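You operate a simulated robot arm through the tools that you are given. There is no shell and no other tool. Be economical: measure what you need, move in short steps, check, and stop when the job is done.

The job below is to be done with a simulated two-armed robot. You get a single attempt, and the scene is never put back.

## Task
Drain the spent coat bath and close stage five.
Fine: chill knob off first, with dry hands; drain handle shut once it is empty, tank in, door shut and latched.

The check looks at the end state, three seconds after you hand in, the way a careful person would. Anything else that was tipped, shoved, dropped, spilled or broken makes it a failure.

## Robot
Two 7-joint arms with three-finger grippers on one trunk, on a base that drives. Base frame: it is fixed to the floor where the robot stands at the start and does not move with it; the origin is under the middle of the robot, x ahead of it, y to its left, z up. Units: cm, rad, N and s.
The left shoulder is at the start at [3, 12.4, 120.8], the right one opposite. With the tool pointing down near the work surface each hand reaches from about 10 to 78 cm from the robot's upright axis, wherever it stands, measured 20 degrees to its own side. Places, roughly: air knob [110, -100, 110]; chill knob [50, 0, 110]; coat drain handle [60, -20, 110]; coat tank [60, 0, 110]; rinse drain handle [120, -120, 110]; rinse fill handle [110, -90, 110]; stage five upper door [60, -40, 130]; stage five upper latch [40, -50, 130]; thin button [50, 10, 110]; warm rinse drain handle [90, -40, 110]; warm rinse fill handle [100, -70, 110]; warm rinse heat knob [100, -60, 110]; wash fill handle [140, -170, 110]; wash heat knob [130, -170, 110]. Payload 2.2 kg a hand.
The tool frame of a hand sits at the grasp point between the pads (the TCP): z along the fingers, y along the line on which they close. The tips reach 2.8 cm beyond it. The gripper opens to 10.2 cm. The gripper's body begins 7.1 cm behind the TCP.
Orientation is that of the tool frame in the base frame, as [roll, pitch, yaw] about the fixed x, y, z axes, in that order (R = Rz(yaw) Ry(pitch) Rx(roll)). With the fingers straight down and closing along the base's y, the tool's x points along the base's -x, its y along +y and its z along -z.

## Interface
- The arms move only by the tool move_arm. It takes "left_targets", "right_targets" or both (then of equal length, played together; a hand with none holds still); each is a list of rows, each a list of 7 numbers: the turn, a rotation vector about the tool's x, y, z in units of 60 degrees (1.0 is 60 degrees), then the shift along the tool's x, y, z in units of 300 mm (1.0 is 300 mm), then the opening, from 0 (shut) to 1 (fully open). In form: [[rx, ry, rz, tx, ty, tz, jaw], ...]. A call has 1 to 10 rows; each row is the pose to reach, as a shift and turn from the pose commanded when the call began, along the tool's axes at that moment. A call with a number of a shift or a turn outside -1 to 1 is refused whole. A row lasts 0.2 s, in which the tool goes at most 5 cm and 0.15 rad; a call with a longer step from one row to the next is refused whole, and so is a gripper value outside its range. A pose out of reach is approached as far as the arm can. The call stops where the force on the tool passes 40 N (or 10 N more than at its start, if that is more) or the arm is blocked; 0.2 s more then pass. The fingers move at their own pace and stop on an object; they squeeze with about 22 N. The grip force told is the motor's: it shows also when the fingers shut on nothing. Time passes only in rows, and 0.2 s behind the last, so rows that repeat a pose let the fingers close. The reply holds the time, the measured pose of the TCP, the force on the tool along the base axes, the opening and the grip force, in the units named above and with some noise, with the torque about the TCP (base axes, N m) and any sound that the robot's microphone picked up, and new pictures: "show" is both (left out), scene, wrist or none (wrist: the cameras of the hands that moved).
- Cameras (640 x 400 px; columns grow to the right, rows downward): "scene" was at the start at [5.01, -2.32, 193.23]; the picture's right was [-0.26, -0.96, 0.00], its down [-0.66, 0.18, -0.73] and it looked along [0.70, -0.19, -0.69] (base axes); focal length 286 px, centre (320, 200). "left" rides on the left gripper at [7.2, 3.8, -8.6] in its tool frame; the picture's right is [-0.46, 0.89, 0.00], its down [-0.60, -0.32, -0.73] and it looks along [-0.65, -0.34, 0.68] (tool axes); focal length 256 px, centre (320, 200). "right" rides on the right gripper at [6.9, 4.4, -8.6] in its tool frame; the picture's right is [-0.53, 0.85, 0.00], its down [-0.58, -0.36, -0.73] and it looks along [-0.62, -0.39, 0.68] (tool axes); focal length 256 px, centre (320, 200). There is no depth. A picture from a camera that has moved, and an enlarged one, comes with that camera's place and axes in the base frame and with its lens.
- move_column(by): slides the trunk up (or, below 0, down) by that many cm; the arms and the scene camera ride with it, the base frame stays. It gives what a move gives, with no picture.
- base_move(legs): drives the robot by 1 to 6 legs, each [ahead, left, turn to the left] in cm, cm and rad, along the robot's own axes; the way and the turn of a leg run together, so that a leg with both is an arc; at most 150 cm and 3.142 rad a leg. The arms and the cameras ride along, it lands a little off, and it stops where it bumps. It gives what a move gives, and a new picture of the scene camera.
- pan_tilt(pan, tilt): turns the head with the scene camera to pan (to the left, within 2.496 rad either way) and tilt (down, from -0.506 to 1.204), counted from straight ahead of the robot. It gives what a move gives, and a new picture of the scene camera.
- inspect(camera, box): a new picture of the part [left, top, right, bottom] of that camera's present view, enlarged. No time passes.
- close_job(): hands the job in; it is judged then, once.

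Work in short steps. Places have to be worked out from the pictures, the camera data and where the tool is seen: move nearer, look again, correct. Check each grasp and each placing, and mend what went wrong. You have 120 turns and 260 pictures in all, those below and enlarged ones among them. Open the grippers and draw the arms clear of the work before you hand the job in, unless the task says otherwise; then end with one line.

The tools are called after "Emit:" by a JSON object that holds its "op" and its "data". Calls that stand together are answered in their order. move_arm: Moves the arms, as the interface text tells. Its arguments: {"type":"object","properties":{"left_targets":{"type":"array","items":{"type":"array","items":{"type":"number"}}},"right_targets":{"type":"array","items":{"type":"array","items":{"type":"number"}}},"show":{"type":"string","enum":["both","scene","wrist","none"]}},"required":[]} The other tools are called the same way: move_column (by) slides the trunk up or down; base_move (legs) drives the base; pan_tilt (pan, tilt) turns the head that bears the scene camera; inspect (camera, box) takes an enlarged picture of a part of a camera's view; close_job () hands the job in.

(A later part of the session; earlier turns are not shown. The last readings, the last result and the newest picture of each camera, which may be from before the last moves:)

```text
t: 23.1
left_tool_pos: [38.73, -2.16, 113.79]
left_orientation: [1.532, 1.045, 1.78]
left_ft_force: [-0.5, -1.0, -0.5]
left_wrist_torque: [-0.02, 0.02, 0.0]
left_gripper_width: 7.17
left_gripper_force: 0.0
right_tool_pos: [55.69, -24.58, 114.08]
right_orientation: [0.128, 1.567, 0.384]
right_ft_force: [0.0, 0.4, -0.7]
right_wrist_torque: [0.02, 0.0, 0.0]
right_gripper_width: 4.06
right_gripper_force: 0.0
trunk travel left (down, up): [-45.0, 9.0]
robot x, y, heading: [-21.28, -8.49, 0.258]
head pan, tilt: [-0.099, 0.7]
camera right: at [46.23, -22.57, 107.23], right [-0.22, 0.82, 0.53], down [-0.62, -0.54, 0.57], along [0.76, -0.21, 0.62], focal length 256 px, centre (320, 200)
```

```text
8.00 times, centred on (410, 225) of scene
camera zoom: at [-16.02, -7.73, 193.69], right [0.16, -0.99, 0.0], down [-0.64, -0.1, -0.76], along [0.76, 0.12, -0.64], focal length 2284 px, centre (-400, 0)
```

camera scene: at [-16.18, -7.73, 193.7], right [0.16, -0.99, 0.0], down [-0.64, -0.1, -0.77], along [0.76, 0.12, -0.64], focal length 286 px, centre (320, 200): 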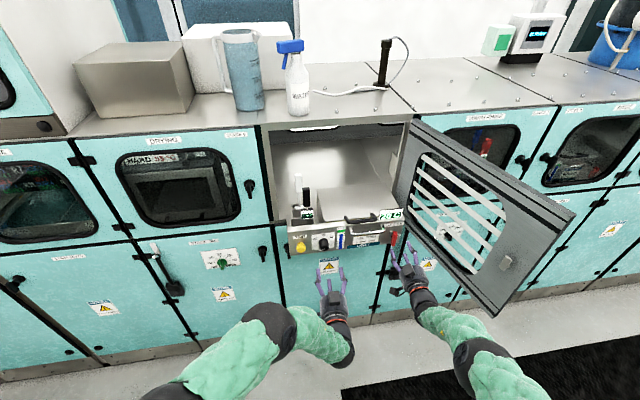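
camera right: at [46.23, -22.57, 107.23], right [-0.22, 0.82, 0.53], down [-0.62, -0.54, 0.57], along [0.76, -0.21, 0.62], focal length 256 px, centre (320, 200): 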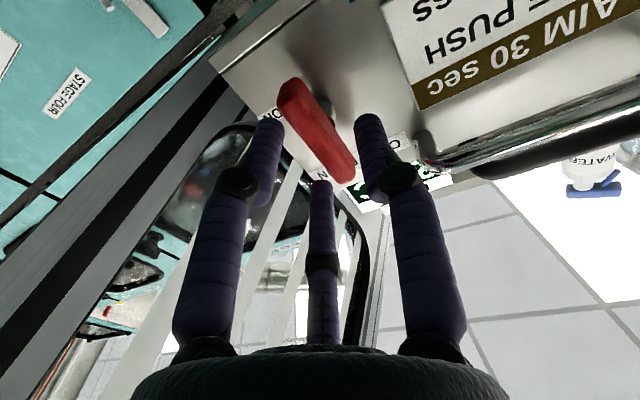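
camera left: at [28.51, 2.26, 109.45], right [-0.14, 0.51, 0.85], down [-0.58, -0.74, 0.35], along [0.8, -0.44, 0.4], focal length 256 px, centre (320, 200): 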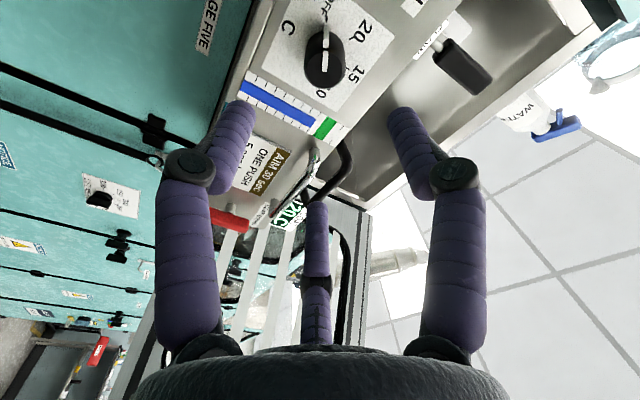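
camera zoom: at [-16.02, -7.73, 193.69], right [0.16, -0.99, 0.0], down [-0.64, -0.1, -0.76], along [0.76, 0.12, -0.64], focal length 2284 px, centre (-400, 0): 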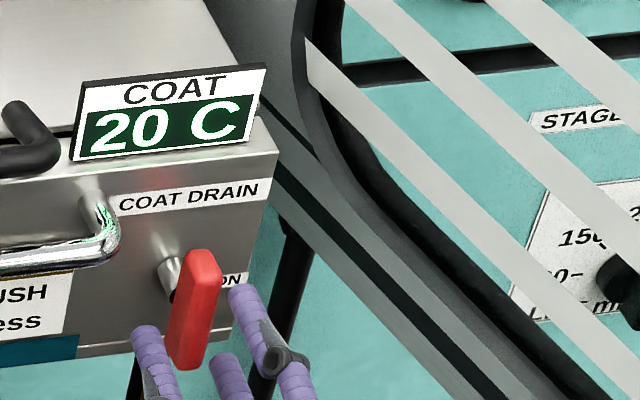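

The lever is centred on the hand axis, with its centre about 4.6 cm ahead. I'll advance 3 cm and close.

Emit:
{"op": "move_arm", "data": {"right_targets": [[0, 0, 0, 0, 0, 0.05, 0.4], [0, 0, 0, 0, 0, 0.1, 0.4], [0, 0, 0, 0, 0, 0.1, 0], [0, 0, 0, 0, 0, 0.1, 0], [0, 0, 0, 0, 0, 0.1, 0]], "show": "wrist"}}

Emit:
{"op": "inspect", "data": {"camera": "scene", "box": [370, 200, 450, 250]}}

```text
t: 24.3
left_tool_pos: [38.73, -2.39, 113.86]
left_orientation: [1.532, 1.043, 1.782]
left_ft_force: [0.9, -0.2, -1.1]
left_wrist_torque: [-0.01, 0.02, 0.01]
left_gripper_width: 7.15
left_gripper_force: 0.1
right_tool_pos: [58.65, -24.21, 114.34]
right_orientation: [0.167, 1.565, 0.42]
right_ft_force: [8.8, -13.3, 3.3]
right_wrist_torque: [-0.3, 0.76, 0.96]
right_gripper_width: 2.39
right_gripper_force: 45.1
trunk travel left (down, up): [-45.0, 9.0]
robot x, y, heading: [-21.53, -8.25, 0.255]
head pan, tilt: [-0.099, 0.7]
camera right: at [49.36, -22.12, 107.3], right [-0.21, 0.82, 0.54], down [-0.62, -0.54, 0.57], along [0.76, -0.21, 0.62], focal length 256 px, centre (320, 200)
```

right: 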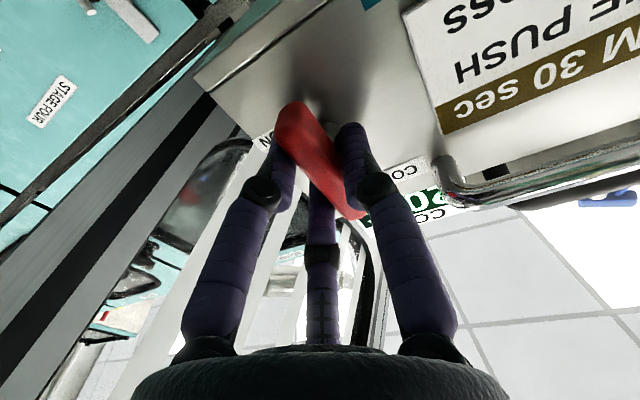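

```text
8.00 times, centred on (410, 225) of scene
camera zoom: at [-15.84, -7.99, 193.69], right [0.16, -0.99, 0.0], down [-0.64, -0.1, -0.76], along [0.75, 0.12, -0.64], focal length 2284 px, centre (-400, 0)
```

zoom: 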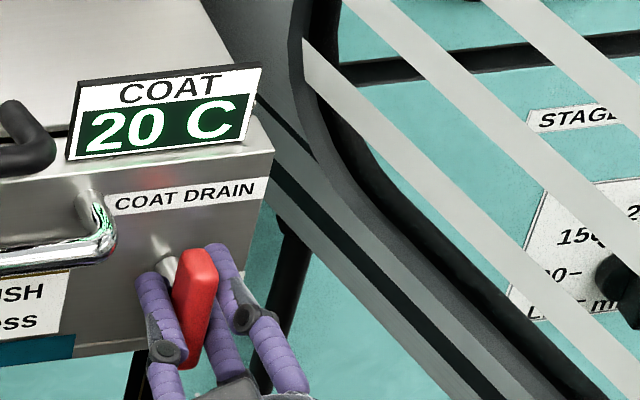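

It's gripped at 2.4 cm. I'll try a small counter-clockwise turn first and feel for resistance.

Emit:
{"op": "move_arm", "data": {"right_targets": [[0, 0, -0.1, 0, 0, 0, 0], [0, 0, -0.2, 0, 0, 0, 0], [0, 0, -0.3, 0, 0, 0, 0]], "show": "wrist"}}

Emit:
{"op": "inspect", "data": {"camera": "scene", "box": [310, 190, 430, 265]}}

```text
t: 25.0
left_tool_pos: [38.43, -1.75, 113.97]
left_orientation: [1.53, 1.042, 1.783]
left_ft_force: [-0.1, -0.4, -0.6]
left_wrist_torque: [0.02, 0.0, 0.06]
left_gripper_width: 7.1
left_gripper_force: 0.1
right_tool_pos: [58.86, -24.26, 114.35]
right_orientation: [-1.71, 1.375, -1.383]
right_ft_force: [-3.2, 18.5, 7.5]
right_wrist_torque: [-0.3, 1.09, -0.05]
right_gripper_width: 2.28
right_gripper_force: 44.6
right hand out of reach, approached as far as the arm can: row 1, 2, 3
trunk travel left (down, up): [-45.0, 9.0]
robot x, y, heading: [-21.37, -8.14, 0.261]
head pan, tilt: [-0.099, 0.7]
stopped in row 3 (right hand): the force on the tool passed its limit at 56 N (the readings are from after the stop); the commanded pose is now the measured one
camera right: at [49.51, -24.22, 106.98], right [-0.29, 0.89, 0.36], down [-0.6, -0.46, 0.66], along [0.75, -0.03, 0.66], focal length 256 px, centre (320, 200)
```

right: 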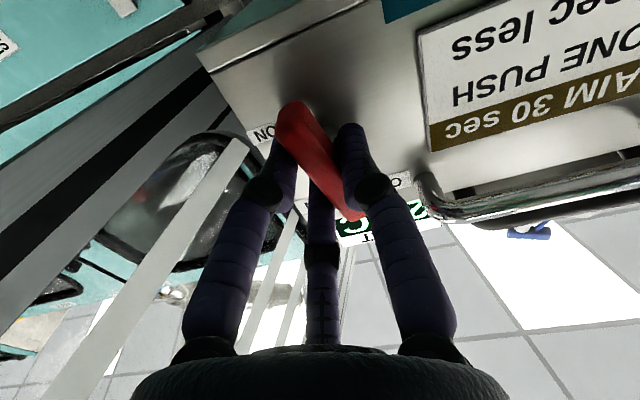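

```text
5.33 times, centred on (370, 228) of scene
camera zoom: at [-16.18, -7.65, 193.72], right [0.16, -0.99, 0.0], down [-0.64, -0.1, -0.77], along [0.76, 0.12, -0.64], focal length 1523 px, centre (53, 53)
```

zoom: 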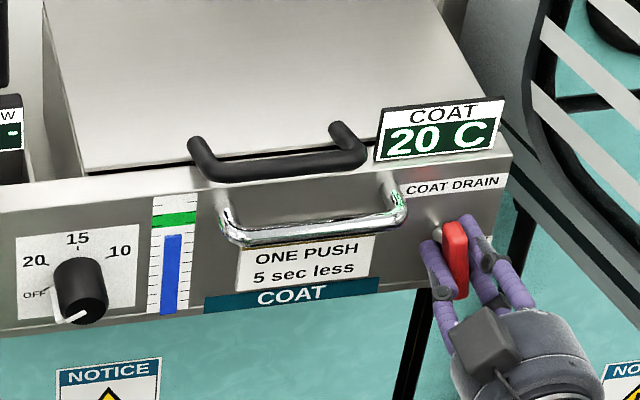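

The lever followed counter-clockwise about 11°, lower end toward ON, before the force stop. I'll continue with a smaller increment to see whether it's the arm or the lever that's limiting.

Emit:
{"op": "move_arm", "data": {"right_targets": [[0, 0, -0.05, 0, 0, 0, 0], [0, 0, -0.1, 0, 0, 0, 0], [0, 0, -0.15, 0, 0, 0, 0], [0, 0, -0.2, 0, 0, 0, 0]], "show": "none"}}

```text
t: 25.5
left_tool_pos: [38.37, -1.54, 114.11]
left_orientation: [1.531, 1.045, 1.787]
left_ft_force: [0.7, 0.7, -0.1]
left_wrist_torque: [-0.02, 0.01, 0.04]
left_gripper_width: 7.12
left_gripper_force: 0.3
right_tool_pos: [58.87, -24.1, 114.43]
right_orientation: [-1.729, 1.32, -1.374]
right_ft_force: [-5.7, 16.8, 8.1]
right_wrist_torque: [-0.12, 0.57, -1.2]
right_gripper_width: 2.28
right_gripper_force: 44.9
right hand out of reach, approached as far as the arm can: row 1, 2
trunk travel left (down, up): [-45.0, 9.0]
robot x, y, heading: [-21.7, -7.99, 0.267]
head pan, tilt: [-0.099, 0.7]
stopped in row 2 (right hand): the force on the tool passed its limit at 46 N (the readings are from after the stop); the commanded pose is now the measured one
```

The arm is kinematically limited here, so I'll release, back off, and test a different hand roll in free space.

Emit:
{"op": "move_arm", "data": {"right_targets": [[0, 0, 0, 0, 0, 0, 0.5], [0, 0, 0, 0, 0, 0, 0.5], [0, 0, 0, 0, 0, -0.15, 0.5], [0, 0, 0, 0, 0, -0.3, 0.5]], "show": "none"}}

Emit:
{"op": "move_arm", "data": {"right_targets": [[0, 0, -0.14, 0, 0, 0, 0.5], [0, 0, -0.28, 0, 0, 0, 0.5], [0, 0, -0.42, 0, 0, 0, 0.5], [0, 0, -0.56, 0, 0, 0, 0.5], [0, 0, -0.7, 0, 0, 0, 0.5], [0, 0, -0.84, 0, 0, 0, 0.5], [0, 0, -0.98, 0, 0, 0, 0.5]], "show": "both"}}

Emit:
{"op": "inspect", "data": {"camera": "scene", "box": [310, 190, 430, 265]}}

```text
t: 26.5
left_tool_pos: [38.45, -1.66, 113.97]
left_orientation: [1.529, 1.043, 1.787]
left_ft_force: [0.2, 0.1, 0.5]
left_wrist_torque: [0.01, 0.02, 0.0]
left_gripper_width: 7.15
left_gripper_force: 0.2
right_tool_pos: [52.8, -30.05, 115.04]
right_orientation: [-1.757, 1.33, -1.394]
right_ft_force: [-0.1, 0.5, 0.1]
right_wrist_torque: [-0.02, -0.02, -0.03]
right_gripper_width: 5.08
right_gripper_force: 0.0
right hand out of reach, approached as far as the arm can: row 3, 4
trunk travel left (down, up): [-45.0, 9.0]
robot x, y, heading: [-21.79, -7.7, 0.263]
head pan, tilt: [-0.099, 0.7]
```

```text
t: 28.1
left_tool_pos: [38.58, -1.55, 113.92]
left_orientation: [1.531, 1.045, 1.785]
left_ft_force: [0.4, -0.2, -0.3]
left_wrist_torque: [0.0, 0.04, -0.02]
left_gripper_width: 7.15
left_gripper_force: 0.2
right_tool_pos: [58.25, -33.92, 131.44]
right_orientation: [-1.816, 0.406, -1.29]
right_ft_force: [-0.6, 0.2, 0.1]
right_wrist_torque: [-0.02, 0.01, -0.07]
right_gripper_width: 5.06
right_gripper_force: 0.1
right hand out of reach, approached as far as the arm can: row 1, 2, 3, 4, 5, 6, 7
trunk travel left (down, up): [-45.0, 9.0]
robot x, y, heading: [-21.85, -8.07, 0.264]
head pan, tilt: [-0.099, 0.7]
camera scene: at [-16.13, -7.4, 193.7], right [0.16, -0.99, 0.0], down [-0.64, -0.1, -0.77], along [0.75, 0.12, -0.64], focal length 286 px, centre (320, 200)
camera right: at [50.78, -41.77, 126.7], right [-0.42, 0.73, -0.54], down [-0.68, 0.13, 0.72], along [0.59, 0.68, 0.44], focal length 256 px, centre (320, 200)
```

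scene: 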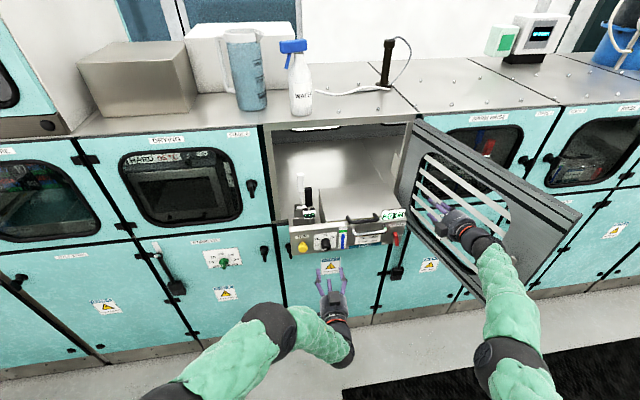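
right: 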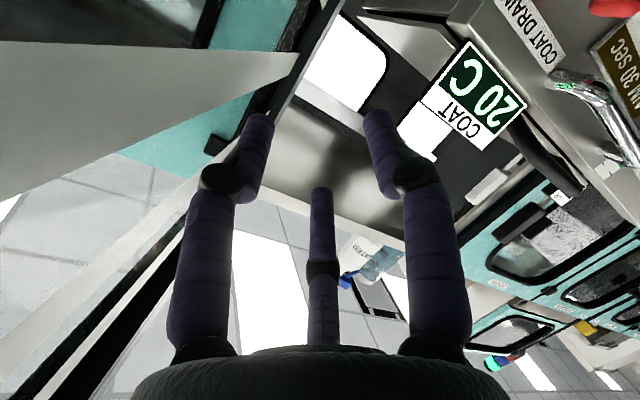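

```text
5.33 times, centred on (370, 228) of scene
camera zoom: at [-16.13, -7.4, 193.7], right [0.16, -0.99, 0.0], down [-0.64, -0.1, -0.77], along [0.75, 0.12, -0.64], focal length 1523 px, centre (53, 53)
```

zoom: 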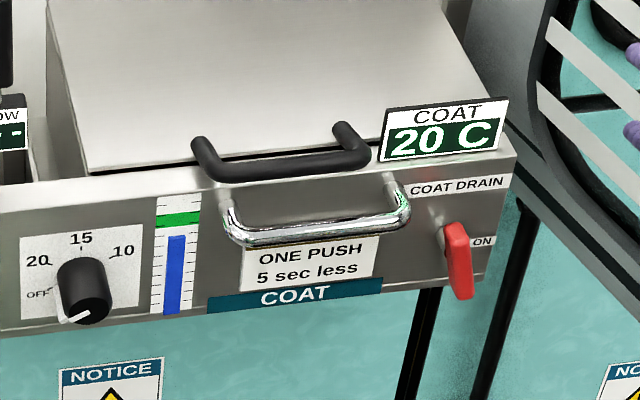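

The right hand drifted toward the door while out of reach. I'll zoom in before pulling it clear.

Emit:
{"op": "inspect", "data": {"camera": "scene", "box": [390, 160, 530, 260]}}

```text
4.00 times, centred on (460, 210) of scene
camera zoom: at [-16.13, -7.4, 193.7], right [0.16, -0.99, 0.0], down [-0.64, -0.1, -0.77], along [0.75, 0.12, -0.64], focal length 1142 px, centre (-240, 160)
```

zoom: 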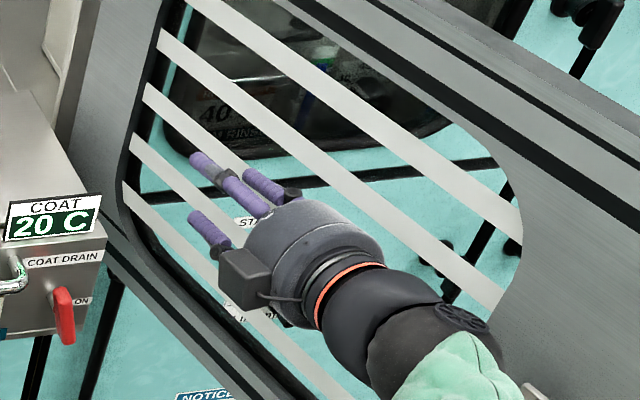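

The hand is clear of the door. I'll reverse that roll along the same path and go back to the earlier reachable pose.

Emit:
{"op": "move_arm", "data": {"right_targets": [[0, 0, 0.14, 0, 0, 0, 0.5], [0, 0, 0.28, 0, 0, 0, 0.5], [0, 0, 0.42, 0, 0, 0, 0.4], [0, 0, 0.56, 0, 0, 0, 0.3], [0, 0, 0.7, 0, 0, 0, 0.2], [0, 0, 0.84, 0, 0, 0, 0.1], [0, 0, 0.98, 0, 0, 0, 0]], "show": "none"}}

Emit:
{"op": "move_arm", "data": {"right_targets": [[0, 0, 0.1, 0, 0, 0, 0], [0, 0, 0.2, 0, 0, 0, 0], [0, 0, 0.25, 0, 0, 0, 0], [0, 0, 0.25, 0, 0, 0, 0]], "show": "both"}}

```text
t: 29.7
left_tool_pos: [38.64, -1.68, 114.0]
left_orientation: [1.533, 1.045, 1.784]
left_ft_force: [-0.3, -0.7, -0.6]
left_wrist_torque: [0.01, 0.02, 0.04]
left_gripper_width: 7.12
left_gripper_force: 0.0
right_tool_pos: [58.82, -33.6, 131.12]
right_orientation: [-2.659, 1.313, -2.263]
right_ft_force: [-0.2, 0.4, 0.0]
right_wrist_torque: [0.02, 0.02, -0.01]
right_gripper_width: 0.2
right_gripper_force: 22.4
trunk travel left (down, up): [-45.0, 9.0]
robot x, y, heading: [-21.87, -7.88, 0.262]
head pan, tilt: [-0.099, 0.7]
```

```text
t: 30.7
left_tool_pos: [38.46, -1.66, 113.98]
left_orientation: [1.534, 1.043, 1.785]
left_ft_force: [0.1, -0.9, 0.5]
left_wrist_torque: [0.01, -0.01, 0.02]
left_gripper_width: 7.15
left_gripper_force: 0.0
right_tool_pos: [58.81, -33.55, 131.09]
right_orientation: [2.597, 1.307, 2.965]
right_ft_force: [0.3, 0.5, -0.1]
right_wrist_torque: [0.03, 0.0, -0.02]
right_gripper_width: 0.23
right_gripper_force: 22.2
trunk travel left (down, up): [-45.0, 9.0]
robot x, y, heading: [-21.77, -7.86, 0.26]
head pan, tilt: [-0.099, 0.7]
camera scene: at [-16.07, -7.5, 193.69], right [0.16, -0.99, 0.0], down [-0.64, -0.1, -0.76], along [0.75, 0.12, -0.64], focal length 286 px, centre (320, 200)
camera right: at [47.77, -32.29, 126.99], right [-0.15, 0.76, 0.63], down [-0.39, -0.63, 0.67], along [0.91, -0.14, 0.39], focal length 256 px, centre (320, 200)
```

scene: 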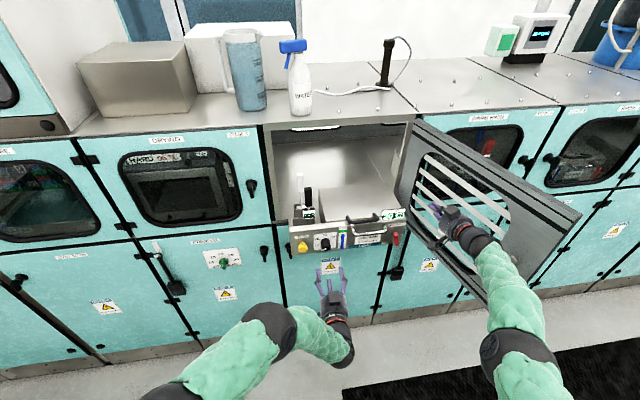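
right: 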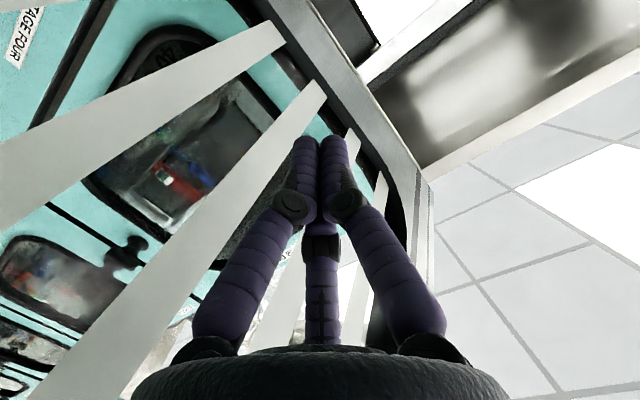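

The commanded pose resets to the measured one when it's limited. I'll instead use the closed right fingers as a poker, so I'll go to the left of the lever's lower end with a standoff.

Emit:
{"op": "move_arm", "data": {"right_targets": [[0.02, -0.04, 0, 0.117, 0.053, 0.009, 0], [0.04, -0.08, 0, 0.233, 0.106, 0.018, 0], [0.06, -0.12, 0, 0.35, 0.16, 0.027, 0], [0.08, -0.16, 0, 0.466, 0.213, 0.036, 0], [0.1, -0.2, 0, 0.583, 0.266, 0.045, 0], [0.12, -0.232, 0, 0.699, 0.319, 0.054, 0], [0.12, -0.232, 0, 0.699, 0.319, 0.054, 0]], "show": "both"}}

Emit:
{"op": "inspect", "data": {"camera": "scene", "box": [340, 190, 460, 265]}}

```text
t: 32.3
left_tool_pos: [38.38, -1.67, 113.99]
left_orientation: [1.533, 1.042, 1.787]
left_ft_force: [0.7, -0.6, -0.3]
left_wrist_torque: [-0.01, 0.02, 0.03]
left_gripper_width: 7.16
left_gripper_force: 0.0
right_tool_pos: [51.65, -23.15, 111.77]
right_orientation: [1.568, 1.446, 1.8]
right_ft_force: [-0.8, 0.7, -0.2]
right_wrist_torque: [0.05, -0.04, -0.01]
right_gripper_width: 0.21
right_gripper_force: 22.0
trunk travel left (down, up): [-45.0, 9.0]
robot x, y, heading: [-21.43, -8.11, 0.264]
head pan, tilt: [-0.099, 0.7]
camera scene: at [-16.14, -7.54, 193.7], right [0.16, -0.99, 0.0], down [-0.64, -0.1, -0.77], along [0.75, 0.12, -0.64], focal length 286 px, centre (320, 200)
camera right: at [42.08, -20.13, 105.48], right [-0.18, 0.75, 0.64], down [-0.61, -0.59, 0.53], along [0.77, -0.3, 0.56], focal length 256 px, centre (320, 200)
```

scene: 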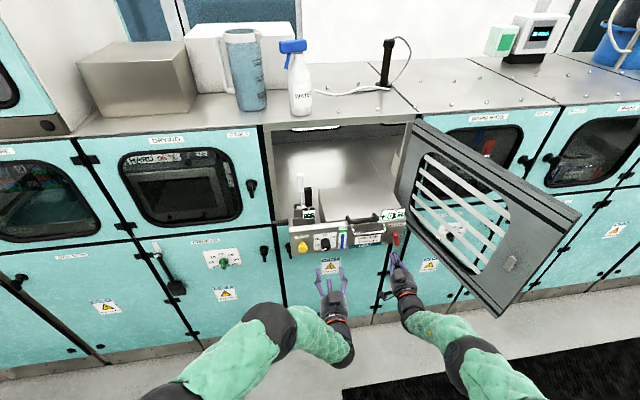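
right: 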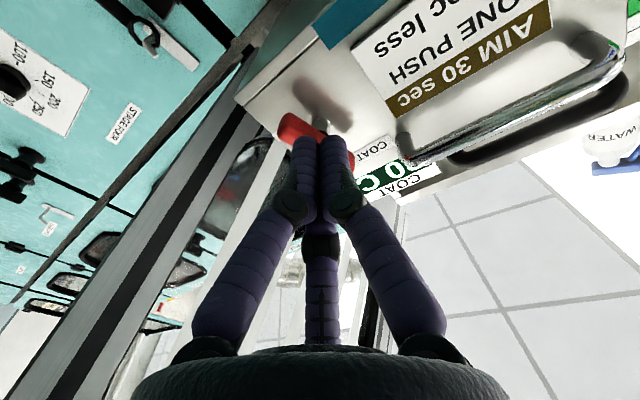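

```text
5.33 times, centred on (400, 228) of scene
camera zoom: at [-16.14, -7.54, 193.7], right [0.16, -0.99, 0.0], down [-0.64, -0.1, -0.77], along [0.75, 0.12, -0.64], focal length 1523 px, centre (-107, 53)
```

zoom: 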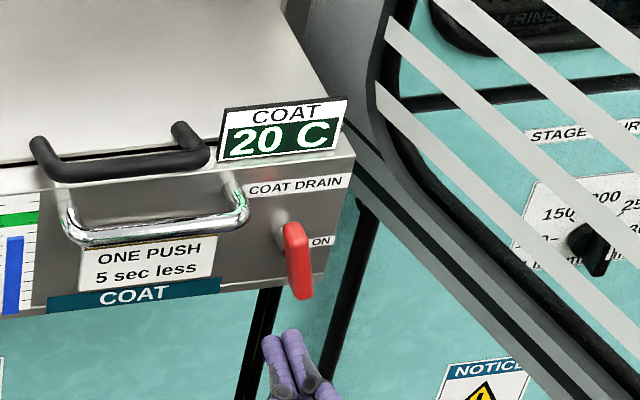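

In position. I'll advance 5.5 cm so the fingertips sit beside the lever's lower half.

Emit:
{"op": "move_arm", "data": {"right_targets": [[0, 0, 0, 0, 0, 0.1, 0], [0, 0, 0, 0, 0, 0.183, 0], [0, 0, 0, 0, 0, 0.183, 0]], "show": "wrist"}}

Emit:
{"op": "inspect", "data": {"camera": "scene", "box": [360, 200, 440, 250]}}

```text
t: 33.1
left_tool_pos: [38.43, -1.7, 113.92]
left_orientation: [1.532, 1.044, 1.785]
left_ft_force: [0.1, 0.7, -0.6]
left_wrist_torque: [0.0, -0.02, -0.01]
left_gripper_width: 7.16
left_gripper_force: 0.0
right_tool_pos: [56.86, -22.07, 111.93]
right_orientation: [1.576, 1.45, 1.801]
right_ft_force: [-0.4, 0.1, 0.4]
right_wrist_torque: [0.02, -0.01, -0.03]
right_gripper_width: 0.23
right_gripper_force: 21.8
trunk travel left (down, up): [-45.0, 9.0]
robot x, y, heading: [-21.66, -7.72, 0.263]
head pan, tilt: [-0.099, 0.7]
camera right: at [47.37, -18.88, 105.52], right [-0.17, 0.76, 0.63], down [-0.62, -0.58, 0.53], along [0.77, -0.3, 0.57], focal length 256 px, centre (320, 200)
```

right: 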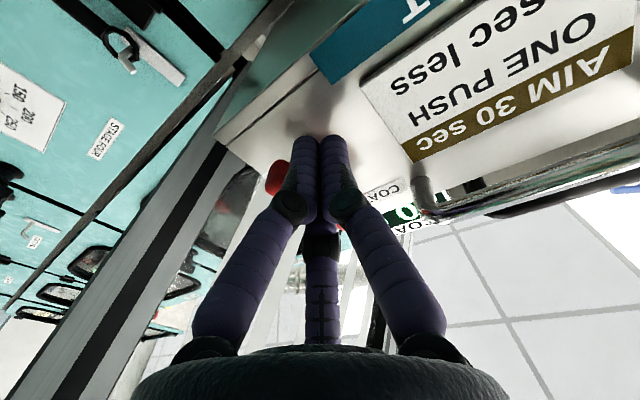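

```text
8.00 times, centred on (400, 225) of scene
camera zoom: at [-16.14, -7.5, 193.7], right [0.16, -0.99, 0.0], down [-0.64, -0.1, -0.77], along [0.75, 0.12, -0.64], focal length 2284 px, centre (-320, 0)
```

zoom: 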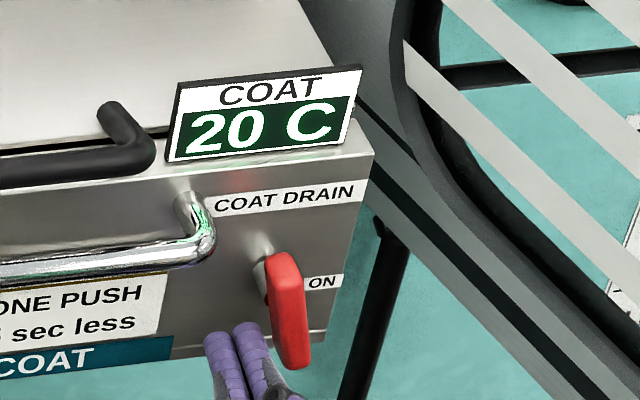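

The fingertips are just left of the lever's lower half. I'll push right 3.5 cm.

Emit:
{"op": "move_arm", "data": {"right_targets": [[0, 0, 0, 0, -0.03, 0, 0], [0, 0, 0, 0, -0.06, 0, 0], [0, 0, 0, 0, -0.09, 0, 0], [0, 0, 0, 0, -0.117, 0, 0]], "show": "wrist"}}

Emit:
{"op": "inspect", "data": {"camera": "scene", "box": [360, 200, 440, 250]}}

```text
t: 34.1
left_tool_pos: [38.51, -1.73, 113.92]
left_orientation: [1.531, 1.045, 1.786]
left_ft_force: [-0.6, -0.9, -0.3]
left_wrist_torque: [0.06, -0.02, -0.01]
left_gripper_width: 7.14
left_gripper_force: 0.1
right_tool_pos: [57.69, -25.35, 111.37]
right_orientation: [1.576, 1.452, 1.799]
right_ft_force: [-0.3, 0.3, -0.1]
right_wrist_torque: [0.01, -0.01, 0.01]
right_gripper_width: 0.22
right_gripper_force: 22.1
trunk travel left (down, up): [-45.0, 9.0]
robot x, y, heading: [-21.66, -7.96, 0.26]
head pan, tilt: [-0.099, 0.7]
camera right: at [48.2, -22.28, 105.07], right [-0.17, 0.76, 0.63], down [-0.62, -0.58, 0.53], along [0.77, -0.3, 0.57], focal length 256 px, centre (320, 200)
```

right: 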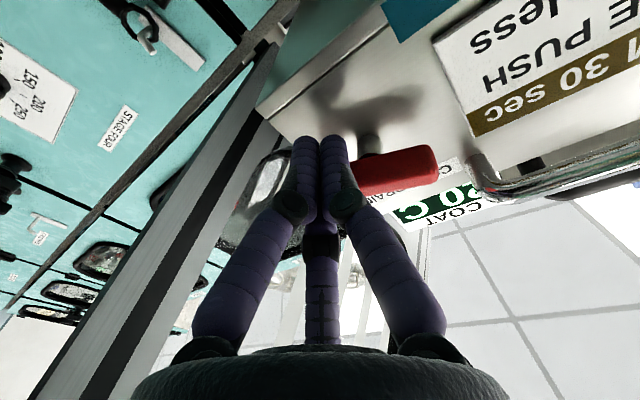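

```text
8.00 times, centred on (400, 225) of scene
camera zoom: at [-16.05, -7.53, 193.69], right [0.16, -0.99, 0.0], down [-0.64, -0.1, -0.76], along [0.75, 0.12, -0.64], focal length 2284 px, centre (-320, 0)
```

zoom: 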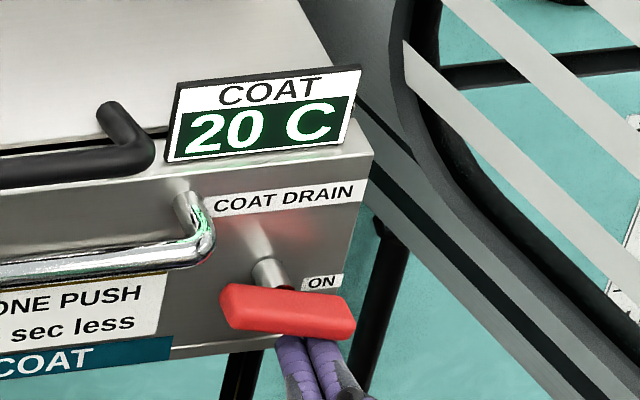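

The lever swung easily to near horizontal. I'll push its right end up to the stop, then watch the gauge.

Emit:
{"op": "move_arm", "data": {"right_targets": [[0, 0, 0, -0.02, -0.02, 0, 0], [0, 0, 0, -0.045, -0.03, 0, 0], [0, 0, 0, -0.07, -0.03, 0, 0]], "show": "none"}}

Emit:
{"op": "inspect", "data": {"camera": "scene", "box": [320, 200, 440, 260]}}

```text
t: 34.9
left_tool_pos: [38.73, -1.55, 113.74]
left_orientation: [1.538, 1.043, 1.791]
left_ft_force: [0.1, 0.2, 0.0]
left_wrist_torque: [-0.01, -0.01, -0.01]
left_gripper_width: 7.16
left_gripper_force: 0.0
right_tool_pos: [57.8, -26.0, 112.15]
right_orientation: [1.738, 1.44, 1.966]
right_ft_force: [-3.3, 5.2, -29.8]
right_wrist_torque: [0.0, 0.34, -0.32]
right_gripper_width: 0.2
right_gripper_force: 21.7
trunk travel left (down, up): [-45.0, 9.0]
robot x, y, heading: [-21.55, -7.97, 0.272]
head pan, tilt: [-0.099, 0.7]
```

```text
5.33 times, centred on (380, 230) of scene
camera zoom: at [-15.65, -7.53, 193.64], right [0.16, -0.99, 0.0], down [-0.64, -0.1, -0.76], along [0.75, 0.12, -0.65], focal length 1523 px, centre (0, 40)
```

zoom: 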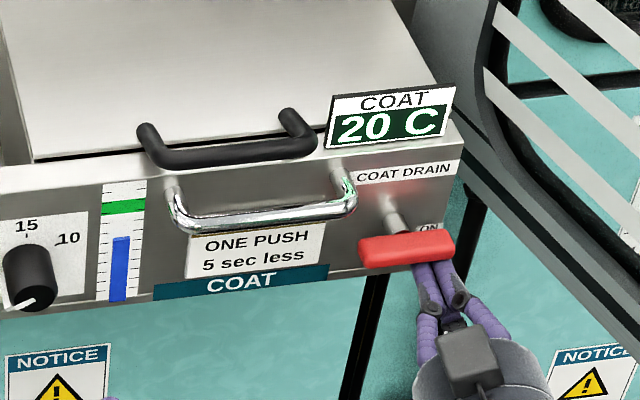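

The lever is at its stop and the gauge is dropping. I'll ease off, withdraw the right hand and let it drain.

Emit:
{"op": "move_arm", "data": {"right_targets": [[0, 0, 0, 0.05, 0, 0, 0], [0, 0, 0, 0.07, 0, -0.05, 0], [0, 0, 0, 0.07, 0, -0.15, 0], [0, 0, 0, 0.07, 0, -0.2, 0], [0, 0, 0, 0.07, 0, -0.2, 0], [0, 0, 0, 0.07, 0, -0.2, 0], [0, 0, 0, 0.07, 0, -0.2, 0], [0, 0, 0, 0.07, 0, -0.2, 0], [0, 0, 0, 0.07, 0, -0.2, 0], [0, 0, 0, 0.07, 0, -0.2, 0]], "show": "none"}}

Emit:
{"op": "inspect", "data": {"camera": "scene", "box": [290, 190, 450, 290]}}

```text
t: 37.1
left_tool_pos: [38.46, -1.57, 113.97]
left_orientation: [1.532, 1.044, 1.786]
left_ft_force: [0.5, -0.4, -0.9]
left_wrist_torque: [0.04, 0.01, 0.0]
left_gripper_width: 7.13
left_gripper_force: 0.0
right_tool_pos: [52.05, -27.44, 111.27]
right_orientation: [1.581, 1.45, 1.805]
right_ft_force: [-0.5, -1.0, -0.2]
right_wrist_torque: [-0.01, -0.01, -0.04]
right_gripper_width: 0.22
right_gripper_force: 22.4
trunk travel left (down, up): [-45.0, 9.0]
robot x, y, heading: [-21.56, -8.06, 0.259]
head pan, tilt: [-0.099, 0.7]
```

```text
4.00 times, centred on (370, 240) of scene
camera zoom: at [-16.07, -7.5, 193.69], right [0.16, -0.99, 0.0], down [-0.64, -0.1, -0.76], along [0.75, 0.12, -0.64], focal length 1142 px, centre (120, 40)
```

zoom: 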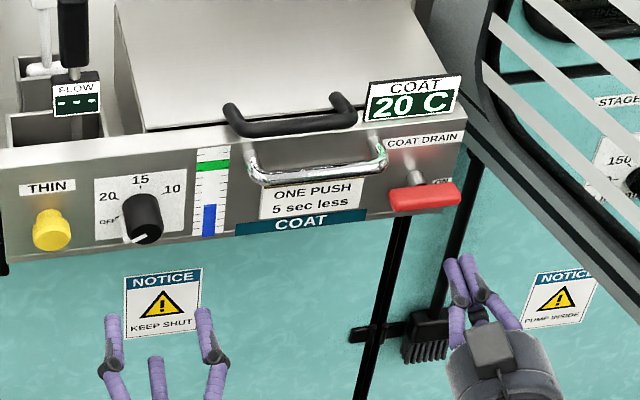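

About half is drained. I'll wait, moving the right hand to above the lever's right end at standoff for closing later.

Emit:
{"op": "move_arm", "data": {"right_targets": [[0, 0, 0, -0.07, 0, 0, 0], [0, 0, 0, -0.14, 0, 0, 0], [0, 0, 0, -0.2, -0.02, 0, 0], [0, 0, 0, -0.2, -0.02, 0, 0], [0, 0, 0, -0.2, -0.02, 0, 0], [0, 0, 0, -0.2, -0.02, 0, 0], [0, 0, 0, -0.2, -0.02, 0, 0], [0, 0, 0, -0.2, -0.02, 0, 0], [0, 0, 0, -0.2, -0.02, 0, 0], [0, 0, 0, -0.2, -0.02, 0, 0]], "show": "none"}}

Emit:
{"op": "inspect", "data": {"camera": "scene", "box": [290, 190, 450, 290]}}

```text
t: 39.3
left_tool_pos: [38.45, -1.62, 114.01]
left_orientation: [1.533, 1.044, 1.786]
left_ft_force: [-0.9, 0.5, 0.2]
left_wrist_torque: [-0.03, 0.0, 0.02]
left_gripper_width: 7.14
left_gripper_force: 0.1
right_tool_pos: [52.34, -28.78, 117.24]
right_orientation: [1.58, 1.451, 1.804]
right_ft_force: [-0.7, -0.1, 0.2]
right_wrist_torque: [-0.02, -0.02, 0.03]
right_gripper_width: 0.23
right_gripper_force: 22.5
trunk travel left (down, up): [-45.0, 9.0]
robot x, y, heading: [-21.9, -8.21, 0.262]
head pan, tilt: [-0.099, 0.7]
```

```text
4.00 times, centred on (370, 240) of scene
camera zoom: at [-16.07, -7.5, 193.69], right [0.16, -0.99, 0.0], down [-0.64, -0.1, -0.76], along [0.75, 0.12, -0.64], focal length 1142 px, centre (120, 40)
```

zoom: 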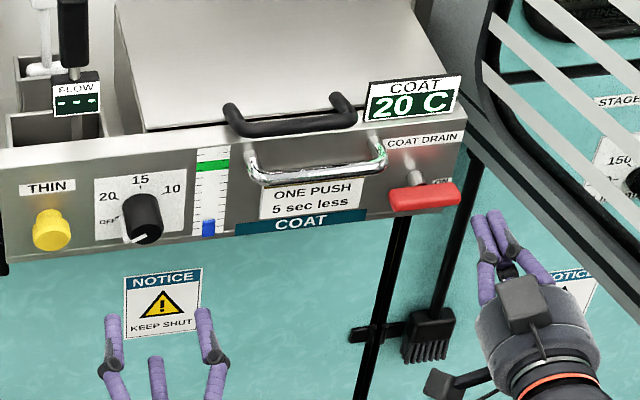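

Nearly empty. I'll wait more and shift the hand 0.9 cm left meanwhile.

Emit:
{"op": "move_arm", "data": {"right_targets": [[0, 0, 0, 0, 0.03, 0, 0], [0, 0, 0, 0, 0.03, 0, 0], [0, 0, 0, 0, 0.03, 0, 0], [0, 0, 0, 0, 0.03, 0, 0], [0, 0, 0, 0, 0.03, 0, 0], [0, 0, 0, 0, 0.03, 0, 0], [0, 0, 0, 0, 0.03, 0, 0], [0, 0, 0, 0, 0.03, 0, 0], [0, 0, 0, 0, 0.03, 0, 0], [0, 0, 0, 0, 0.03, 0, 0]], "show": "none"}}

Emit:
{"op": "move_arm", "data": {"right_targets": [[0, 0, 0, 0, 0, 0, 0], [0, 0, 0, 0, 0, 0, 0], [0, 0, 0, 0, 0, 0, 0], [0, 0, 0, 0, 0, 0, 0], [0, 0, 0, 0, 0, 0, 0], [0, 0, 0, 0, 0, 0, 0], [0, 0, 0, 0, 0, 0, 0], [0, 0, 0, 0, 0, 0, 0], [0, 0, 0, 0, 0, 0, 0], [0, 0, 0, 0, 0, 0, 0]], "show": "wrist"}}

Emit:
{"op": "inspect", "data": {"camera": "scene", "box": [320, 200, 440, 275]}}

```text
t: 41.5
left_tool_pos: [38.61, -1.65, 114.03]
left_orientation: [1.532, 1.042, 1.786]
left_ft_force: [0.0, 0.5, 0.5]
left_wrist_torque: [-0.03, 0.0, 0.01]
left_gripper_width: 7.14
left_gripper_force: 0.1
right_tool_pos: [52.22, -27.91, 117.31]
right_orientation: [1.579, 1.451, 1.805]
right_ft_force: [0.5, 0.2, 0.2]
right_wrist_torque: [-0.02, 0.01, 0.01]
right_gripper_width: 0.22
right_gripper_force: 22.3
trunk travel left (down, up): [-45.0, 9.0]
robot x, y, heading: [-21.55, -7.8, 0.258]
head pan, tilt: [-0.099, 0.7]
```

```text
t: 43.7
left_tool_pos: [38.54, -1.64, 113.95]
left_orientation: [1.533, 1.045, 1.786]
left_ft_force: [-0.4, -0.5, -0.3]
left_wrist_torque: [-0.01, 0.0, -0.02]
left_gripper_width: 7.17
left_gripper_force: 0.1
right_tool_pos: [52.2, -27.99, 117.29]
right_orientation: [1.579, 1.451, 1.805]
right_ft_force: [0.5, -0.4, -1.4]
right_wrist_torque: [0.02, 0.0, 0.02]
right_gripper_width: 0.21
right_gripper_force: 22.1
trunk travel left (down, up): [-45.0, 9.0]
robot x, y, heading: [-21.94, -8.4, 0.263]
head pan, tilt: [-0.099, 0.7]
camera right: at [42.62, -24.81, 110.92], right [-0.17, 0.76, 0.63], down [-0.62, -0.58, 0.53], along [0.77, -0.3, 0.57], focal length 256 px, centre (320, 200)
```

right: 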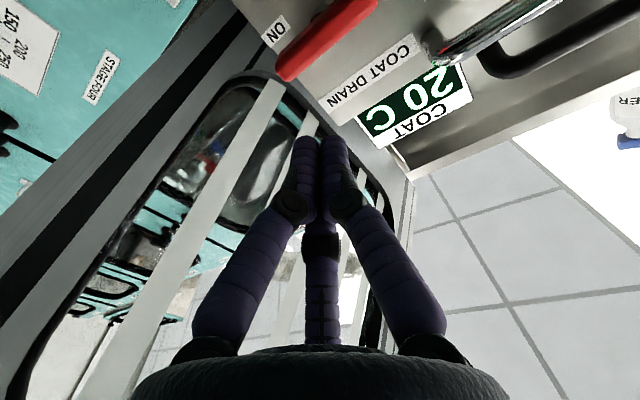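

```text
5.33 times, centred on (380, 238) of scene
camera zoom: at [-16.07, -7.5, 193.69], right [0.16, -0.99, 0.0], down [-0.64, -0.1, -0.76], along [0.75, 0.12, -0.64], focal length 1523 px, centre (0, 0)
```

zoom: 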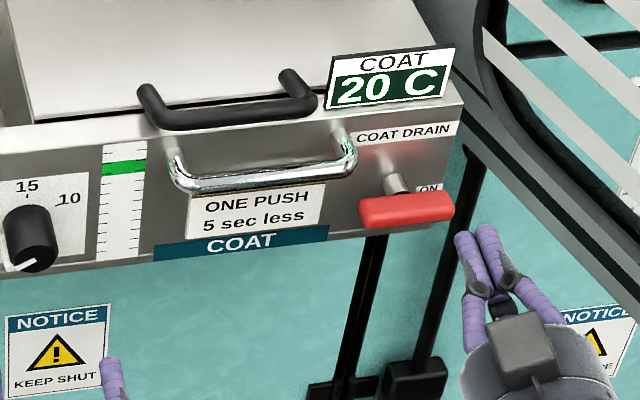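

The gauge is empty. I'll advance above the lever's right end, then push straight down and finish to the left to close it.

Emit:
{"op": "move_arm", "data": {"right_targets": [[0, 0, 0, 0, 0, 0.1, 0], [0, 0, 0, 0, 0, 0.2, 0], [0, 0, 0, 0.04, 0, 0.2, 0], [0, 0, 0, 0.08, 0, 0.2, 0], [0, 0, 0, 0.12, 0, 0.2, 0], [0, 0, 0, 0.16, 0, 0.2, 0], [0, 0, 0, 0.2, 0, 0.2, 0]], "show": "wrist"}}

Emit:
{"op": "inspect", "data": {"camera": "scene", "box": [320, 200, 440, 275]}}

```text
t: 45.3
left_tool_pos: [38.58, -2.02, 113.88]
left_orientation: [1.532, 1.044, 1.786]
left_ft_force: [-0.2, 1.2, -0.4]
left_wrist_torque: [0.02, -0.01, 0.01]
left_gripper_width: 7.14
left_gripper_force: 0.1
right_tool_pos: [57.94, -26.4, 111.58]
right_orientation: [1.568, 1.448, 1.786]
right_ft_force: [2.6, -14.8, 6.2]
right_wrist_torque: [0.1, 0.02, -0.05]
right_gripper_width: 0.21
right_gripper_force: 22.3
trunk travel left (down, up): [-45.0, 9.0]
robot x, y, heading: [-21.63, -8.09, 0.262]
head pan, tilt: [-0.099, 0.7]
camera right: at [48.38, -23.11, 105.13], right [-0.17, 0.76, 0.63], down [-0.62, -0.58, 0.53], along [0.77, -0.3, 0.57], focal length 256 px, centre (320, 200)
```

right: 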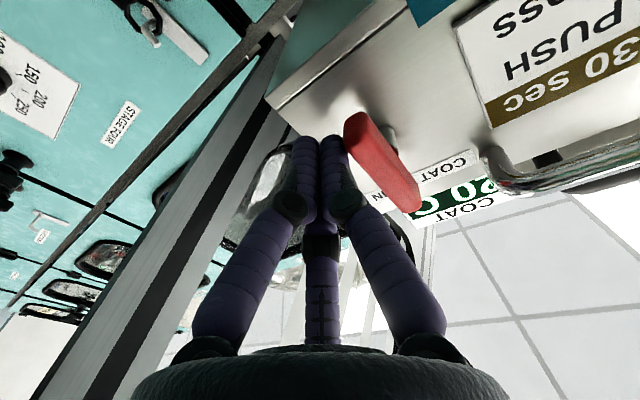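

```text
5.33 times, centred on (380, 238) of scene
camera zoom: at [-16.07, -7.78, 193.69], right [0.16, -0.99, 0.0], down [-0.64, -0.1, -0.77], along [0.75, 0.12, -0.64], focal length 1523 px, centre (0, 0)
```

zoom: 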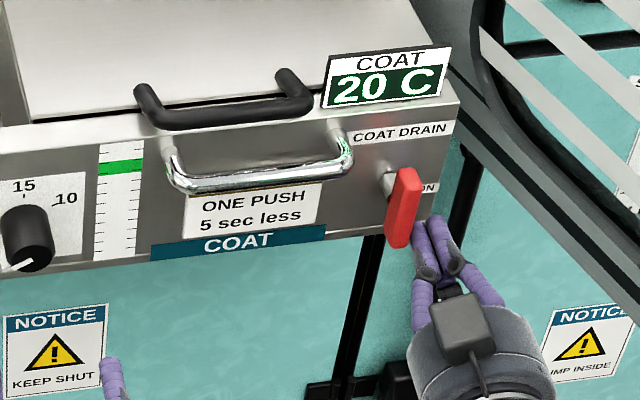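

The lever is back at its vertical stop, with the same tilt as at the start. I'll retract the right hand first sideways then back, and pull the left hand back too.

Emit:
{"op": "move_arm", "data": {"right_targets": [[0, 0, 0, 0, -0.03, 0, 0], [0, 0, 0, 0, -0.03, -0.1, 0], [0, 0, 0, 0, -0.03, -0.2, 0], [0, 0, 0, 0, 0.0, -0.33, 0], [0, 0, 0, 0, 0.1, -0.4, 0], [0, 0, 0, 0, 0.2, -0.45, 0]], "left_targets": [[0, 0, 0, 0, 0, -0.08, 0.7], [0, 0, 0, 0, 0, -0.16, 0.7], [0, 0, 0, 0, 0, -0.24, 0.5], [0, 0, 0, 0, 0, -0.32, 0.3], [0, 0, 0, 0, 0, -0.4, 0.1], [0, 0, 0, 0, 0, -0.45, 0]], "show": "both"}}

```text
t: 46.7
left_tool_pos: [25.18, -5.03, 113.58]
left_orientation: [1.529, 1.042, 1.783]
left_ft_force: [-0.2, 0.0, 0.8]
left_wrist_torque: [0.0, 0.0, 0.06]
left_gripper_width: 0.2
left_gripper_force: 22.1
right_tool_pos: [45.7, -26.2, 112.47]
right_orientation: [1.581, 1.429, 1.83]
right_ft_force: [-0.8, 0.8, 0.1]
right_wrist_torque: [0.01, 0.05, 0.02]
right_gripper_width: 0.22
right_gripper_force: 22.3
right hand out of reach, approached as far as the arm can: row 5, 6
trunk travel left (down, up): [-45.0, 9.0]
robot x, y, heading: [-21.25, -7.87, 0.256]
head pan, tilt: [-0.099, 0.7]
camera scene: at [-16.15, -7.53, 193.7], right [0.16, -0.99, 0.0], down [-0.64, -0.1, -0.77], along [0.76, 0.12, -0.64], focal length 286 px, centre (320, 200)
camera right: at [36.05, -23.17, 106.24], right [-0.18, 0.74, 0.65], down [-0.6, -0.61, 0.52], along [0.78, -0.29, 0.56], focal length 256 px, centre (320, 200)
camera left: at [15.19, -0.5, 108.98], right [-0.15, 0.51, 0.85], down [-0.57, -0.74, 0.35], along [0.81, -0.43, 0.4], focal length 256 px, centre (320, 200)
```

scene: 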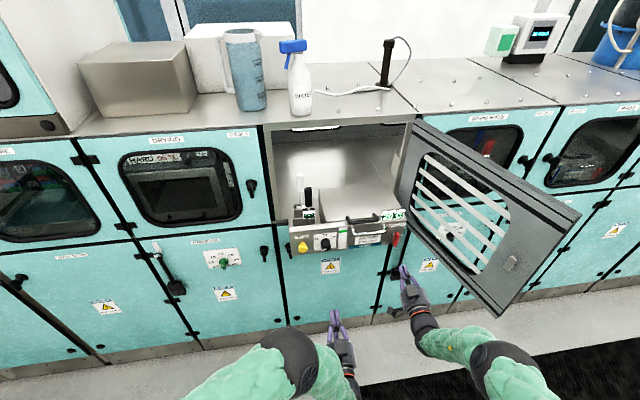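
right: 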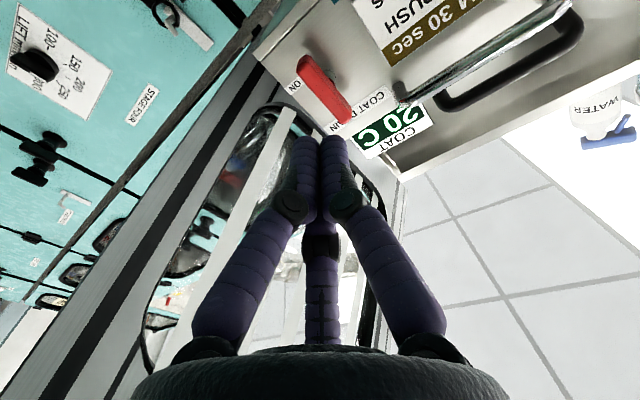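
left: 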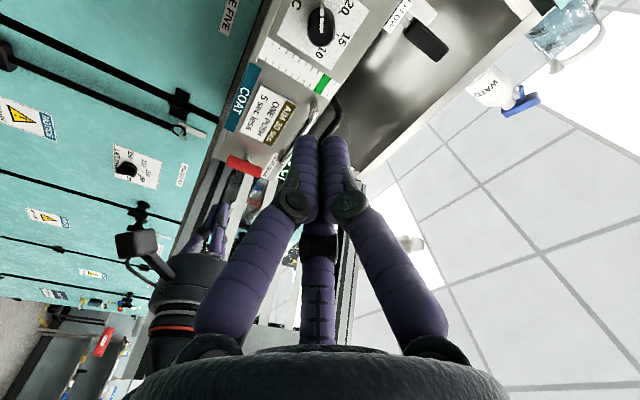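

The tank must now go in. I'll raise the right arm back to its tool-down stow pose so the base can drive forward without it touching anything.

Emit:
{"op": "move_arm", "data": {"right_targets": [[0, 0.13, 0, -0.13, 0, -0.05, 0], [0, 0.26, 0, -0.26, 0, -0.1, 0], [0, 0.39, 0, -0.39, 0, -0.15, 0], [0, 0.52, 0, -0.52, 0, -0.2, 0], [0, 0.65, 0, -0.65, 0, -0.25, 0], [0, 0.78, 0, -0.78, 0, -0.3, 0], [0, 0.91, 0, -0.91, 0, -0.35, 0], [0, 0.98, 0, -1.0, 0, -0.4, 0]], "show": "none"}}

Emit:
{"op": "pan_tilt", "data": {"pan": -0.3, "tilt": 0.65}}

```text
t: 48.5
left_tool_pos: [25.11, -4.83, 113.57]
left_orientation: [1.529, 1.042, 1.784]
left_ft_force: [0.1, 0.2, 0.0]
left_wrist_torque: [0.01, -0.03, -0.01]
left_gripper_width: 0.21
left_gripper_force: 21.9
right_tool_pos: [34.48, -32.28, 142.17]
right_orientation: [3.001, 0.54, -2.99]
right_ft_force: [-0.8, -0.7, -0.1]
right_wrist_torque: [0.02, -0.05, 0.0]
right_gripper_width: 0.2
right_gripper_force: 22.1
trunk travel left (down, up): [-45.0, 9.0]
robot x, y, heading: [-21.17, -7.94, 0.264]
head pan, tilt: [-0.099, 0.7]
```

```text
t: 49.2
left_tool_pos: [25.43, -4.87, 113.41]
left_orientation: [1.534, 1.042, 1.79]
left_ft_force: [-0.2, -0.1, 0.5]
left_wrist_torque: [0.0, 0.03, 0.02]
left_gripper_width: 0.21
left_gripper_force: 21.6
right_tool_pos: [34.85, -32.08, 142.06]
right_orientation: [2.998, 0.538, -2.991]
right_ft_force: [0.0, 0.0, -0.2]
right_wrist_torque: [-0.01, 0.01, 0.02]
right_gripper_width: 0.19
right_gripper_force: 21.6
trunk travel left (down, up): [-45.0, 9.0]
robot x, y, heading: [-21.64, -7.9, 0.257]
head pan, tilt: [-0.3, 0.649]
camera scene: at [-15.68, -9.19, 194.12], right [-0.04, -1.0, 0.0], down [-0.6, 0.02, -0.8], along [0.8, -0.03, -0.61], focal length 286 px, centre (320, 200)
```

scene: 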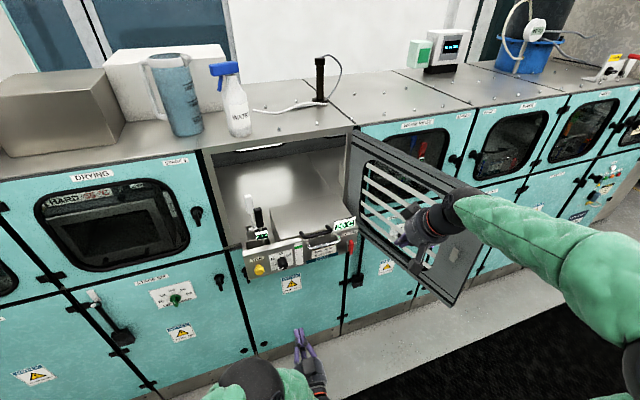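

I'll lift and pull the right hand back a bit more, then drive forward 18 cm to bring the tank front within the left hand's pushing range.

Emit:
{"op": "move_arm", "data": {"right_targets": [[0, 0, 0, 0.005, 0.01, -0.12, 0], [0, 0, 0, 0.01, 0.02, -0.24, 0], [0, 0, 0, 0.015, 0.03, -0.36, 0], [0, 0, 0, 0.02, 0.04, -0.477, 0]], "show": "none"}}

Emit:
{"op": "base_move", "data": {"legs": [[18, 0, 0]]}}

```text
t: 50.2
left_tool_pos: [25.25, -4.98, 113.64]
left_orientation: [1.531, 1.047, 1.786]
left_ft_force: [0.1, 1.1, 0.7]
left_wrist_torque: [-0.01, 0.0, 0.04]
left_gripper_width: 0.21
left_gripper_force: 22.1
right_tool_pos: [27.26, -34.13, 154.1]
right_orientation: [3.001, 0.539, -2.988]
right_ft_force: [-0.6, 0.3, -0.1]
right_wrist_torque: [0.01, -0.01, 0.04]
right_gripper_width: 0.22
right_gripper_force: 21.9
trunk travel left (down, up): [-45.0, 9.0]
robot x, y, heading: [-21.53, -7.82, 0.261]
head pan, tilt: [-0.3, 0.649]
```

```text
t: 51.7
left_tool_pos: [42.85, -0.21, 113.45]
left_orientation: [1.533, 1.044, 1.785]
left_ft_force: [0.4, 0.4, -0.5]
left_wrist_torque: [0.02, 0.0, 0.02]
left_gripper_width: 0.23
left_gripper_force: 21.9
right_tool_pos: [44.86, -29.64, 154.2]
right_orientation: [3.002, 0.54, -2.989]
right_ft_force: [-0.2, 0.1, -0.6]
right_wrist_torque: [-0.03, 0.02, -0.05]
right_gripper_width: 0.21
right_gripper_force: 21.7
trunk travel left (down, up): [-45.0, 9.0]
robot x, y, heading: [-3.96, -3.76, 0.26]
head pan, tilt: [-0.3, 0.649]
camera scene: at [1.71, -4.51, 194.13], right [-0.04, -1.0, 0.0], down [-0.6, 0.02, -0.8], along [0.8, -0.03, -0.6], focal length 286 px, centre (320, 200)
```

scene: 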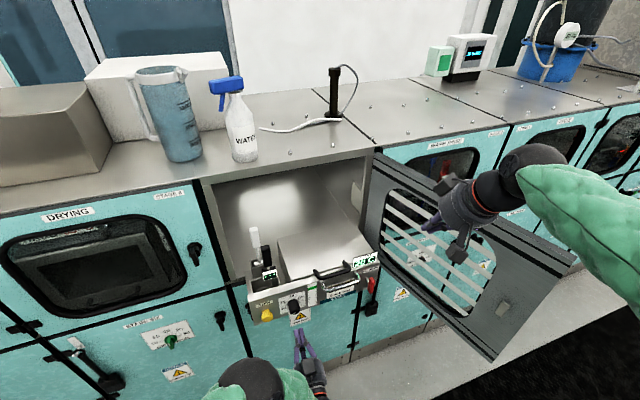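

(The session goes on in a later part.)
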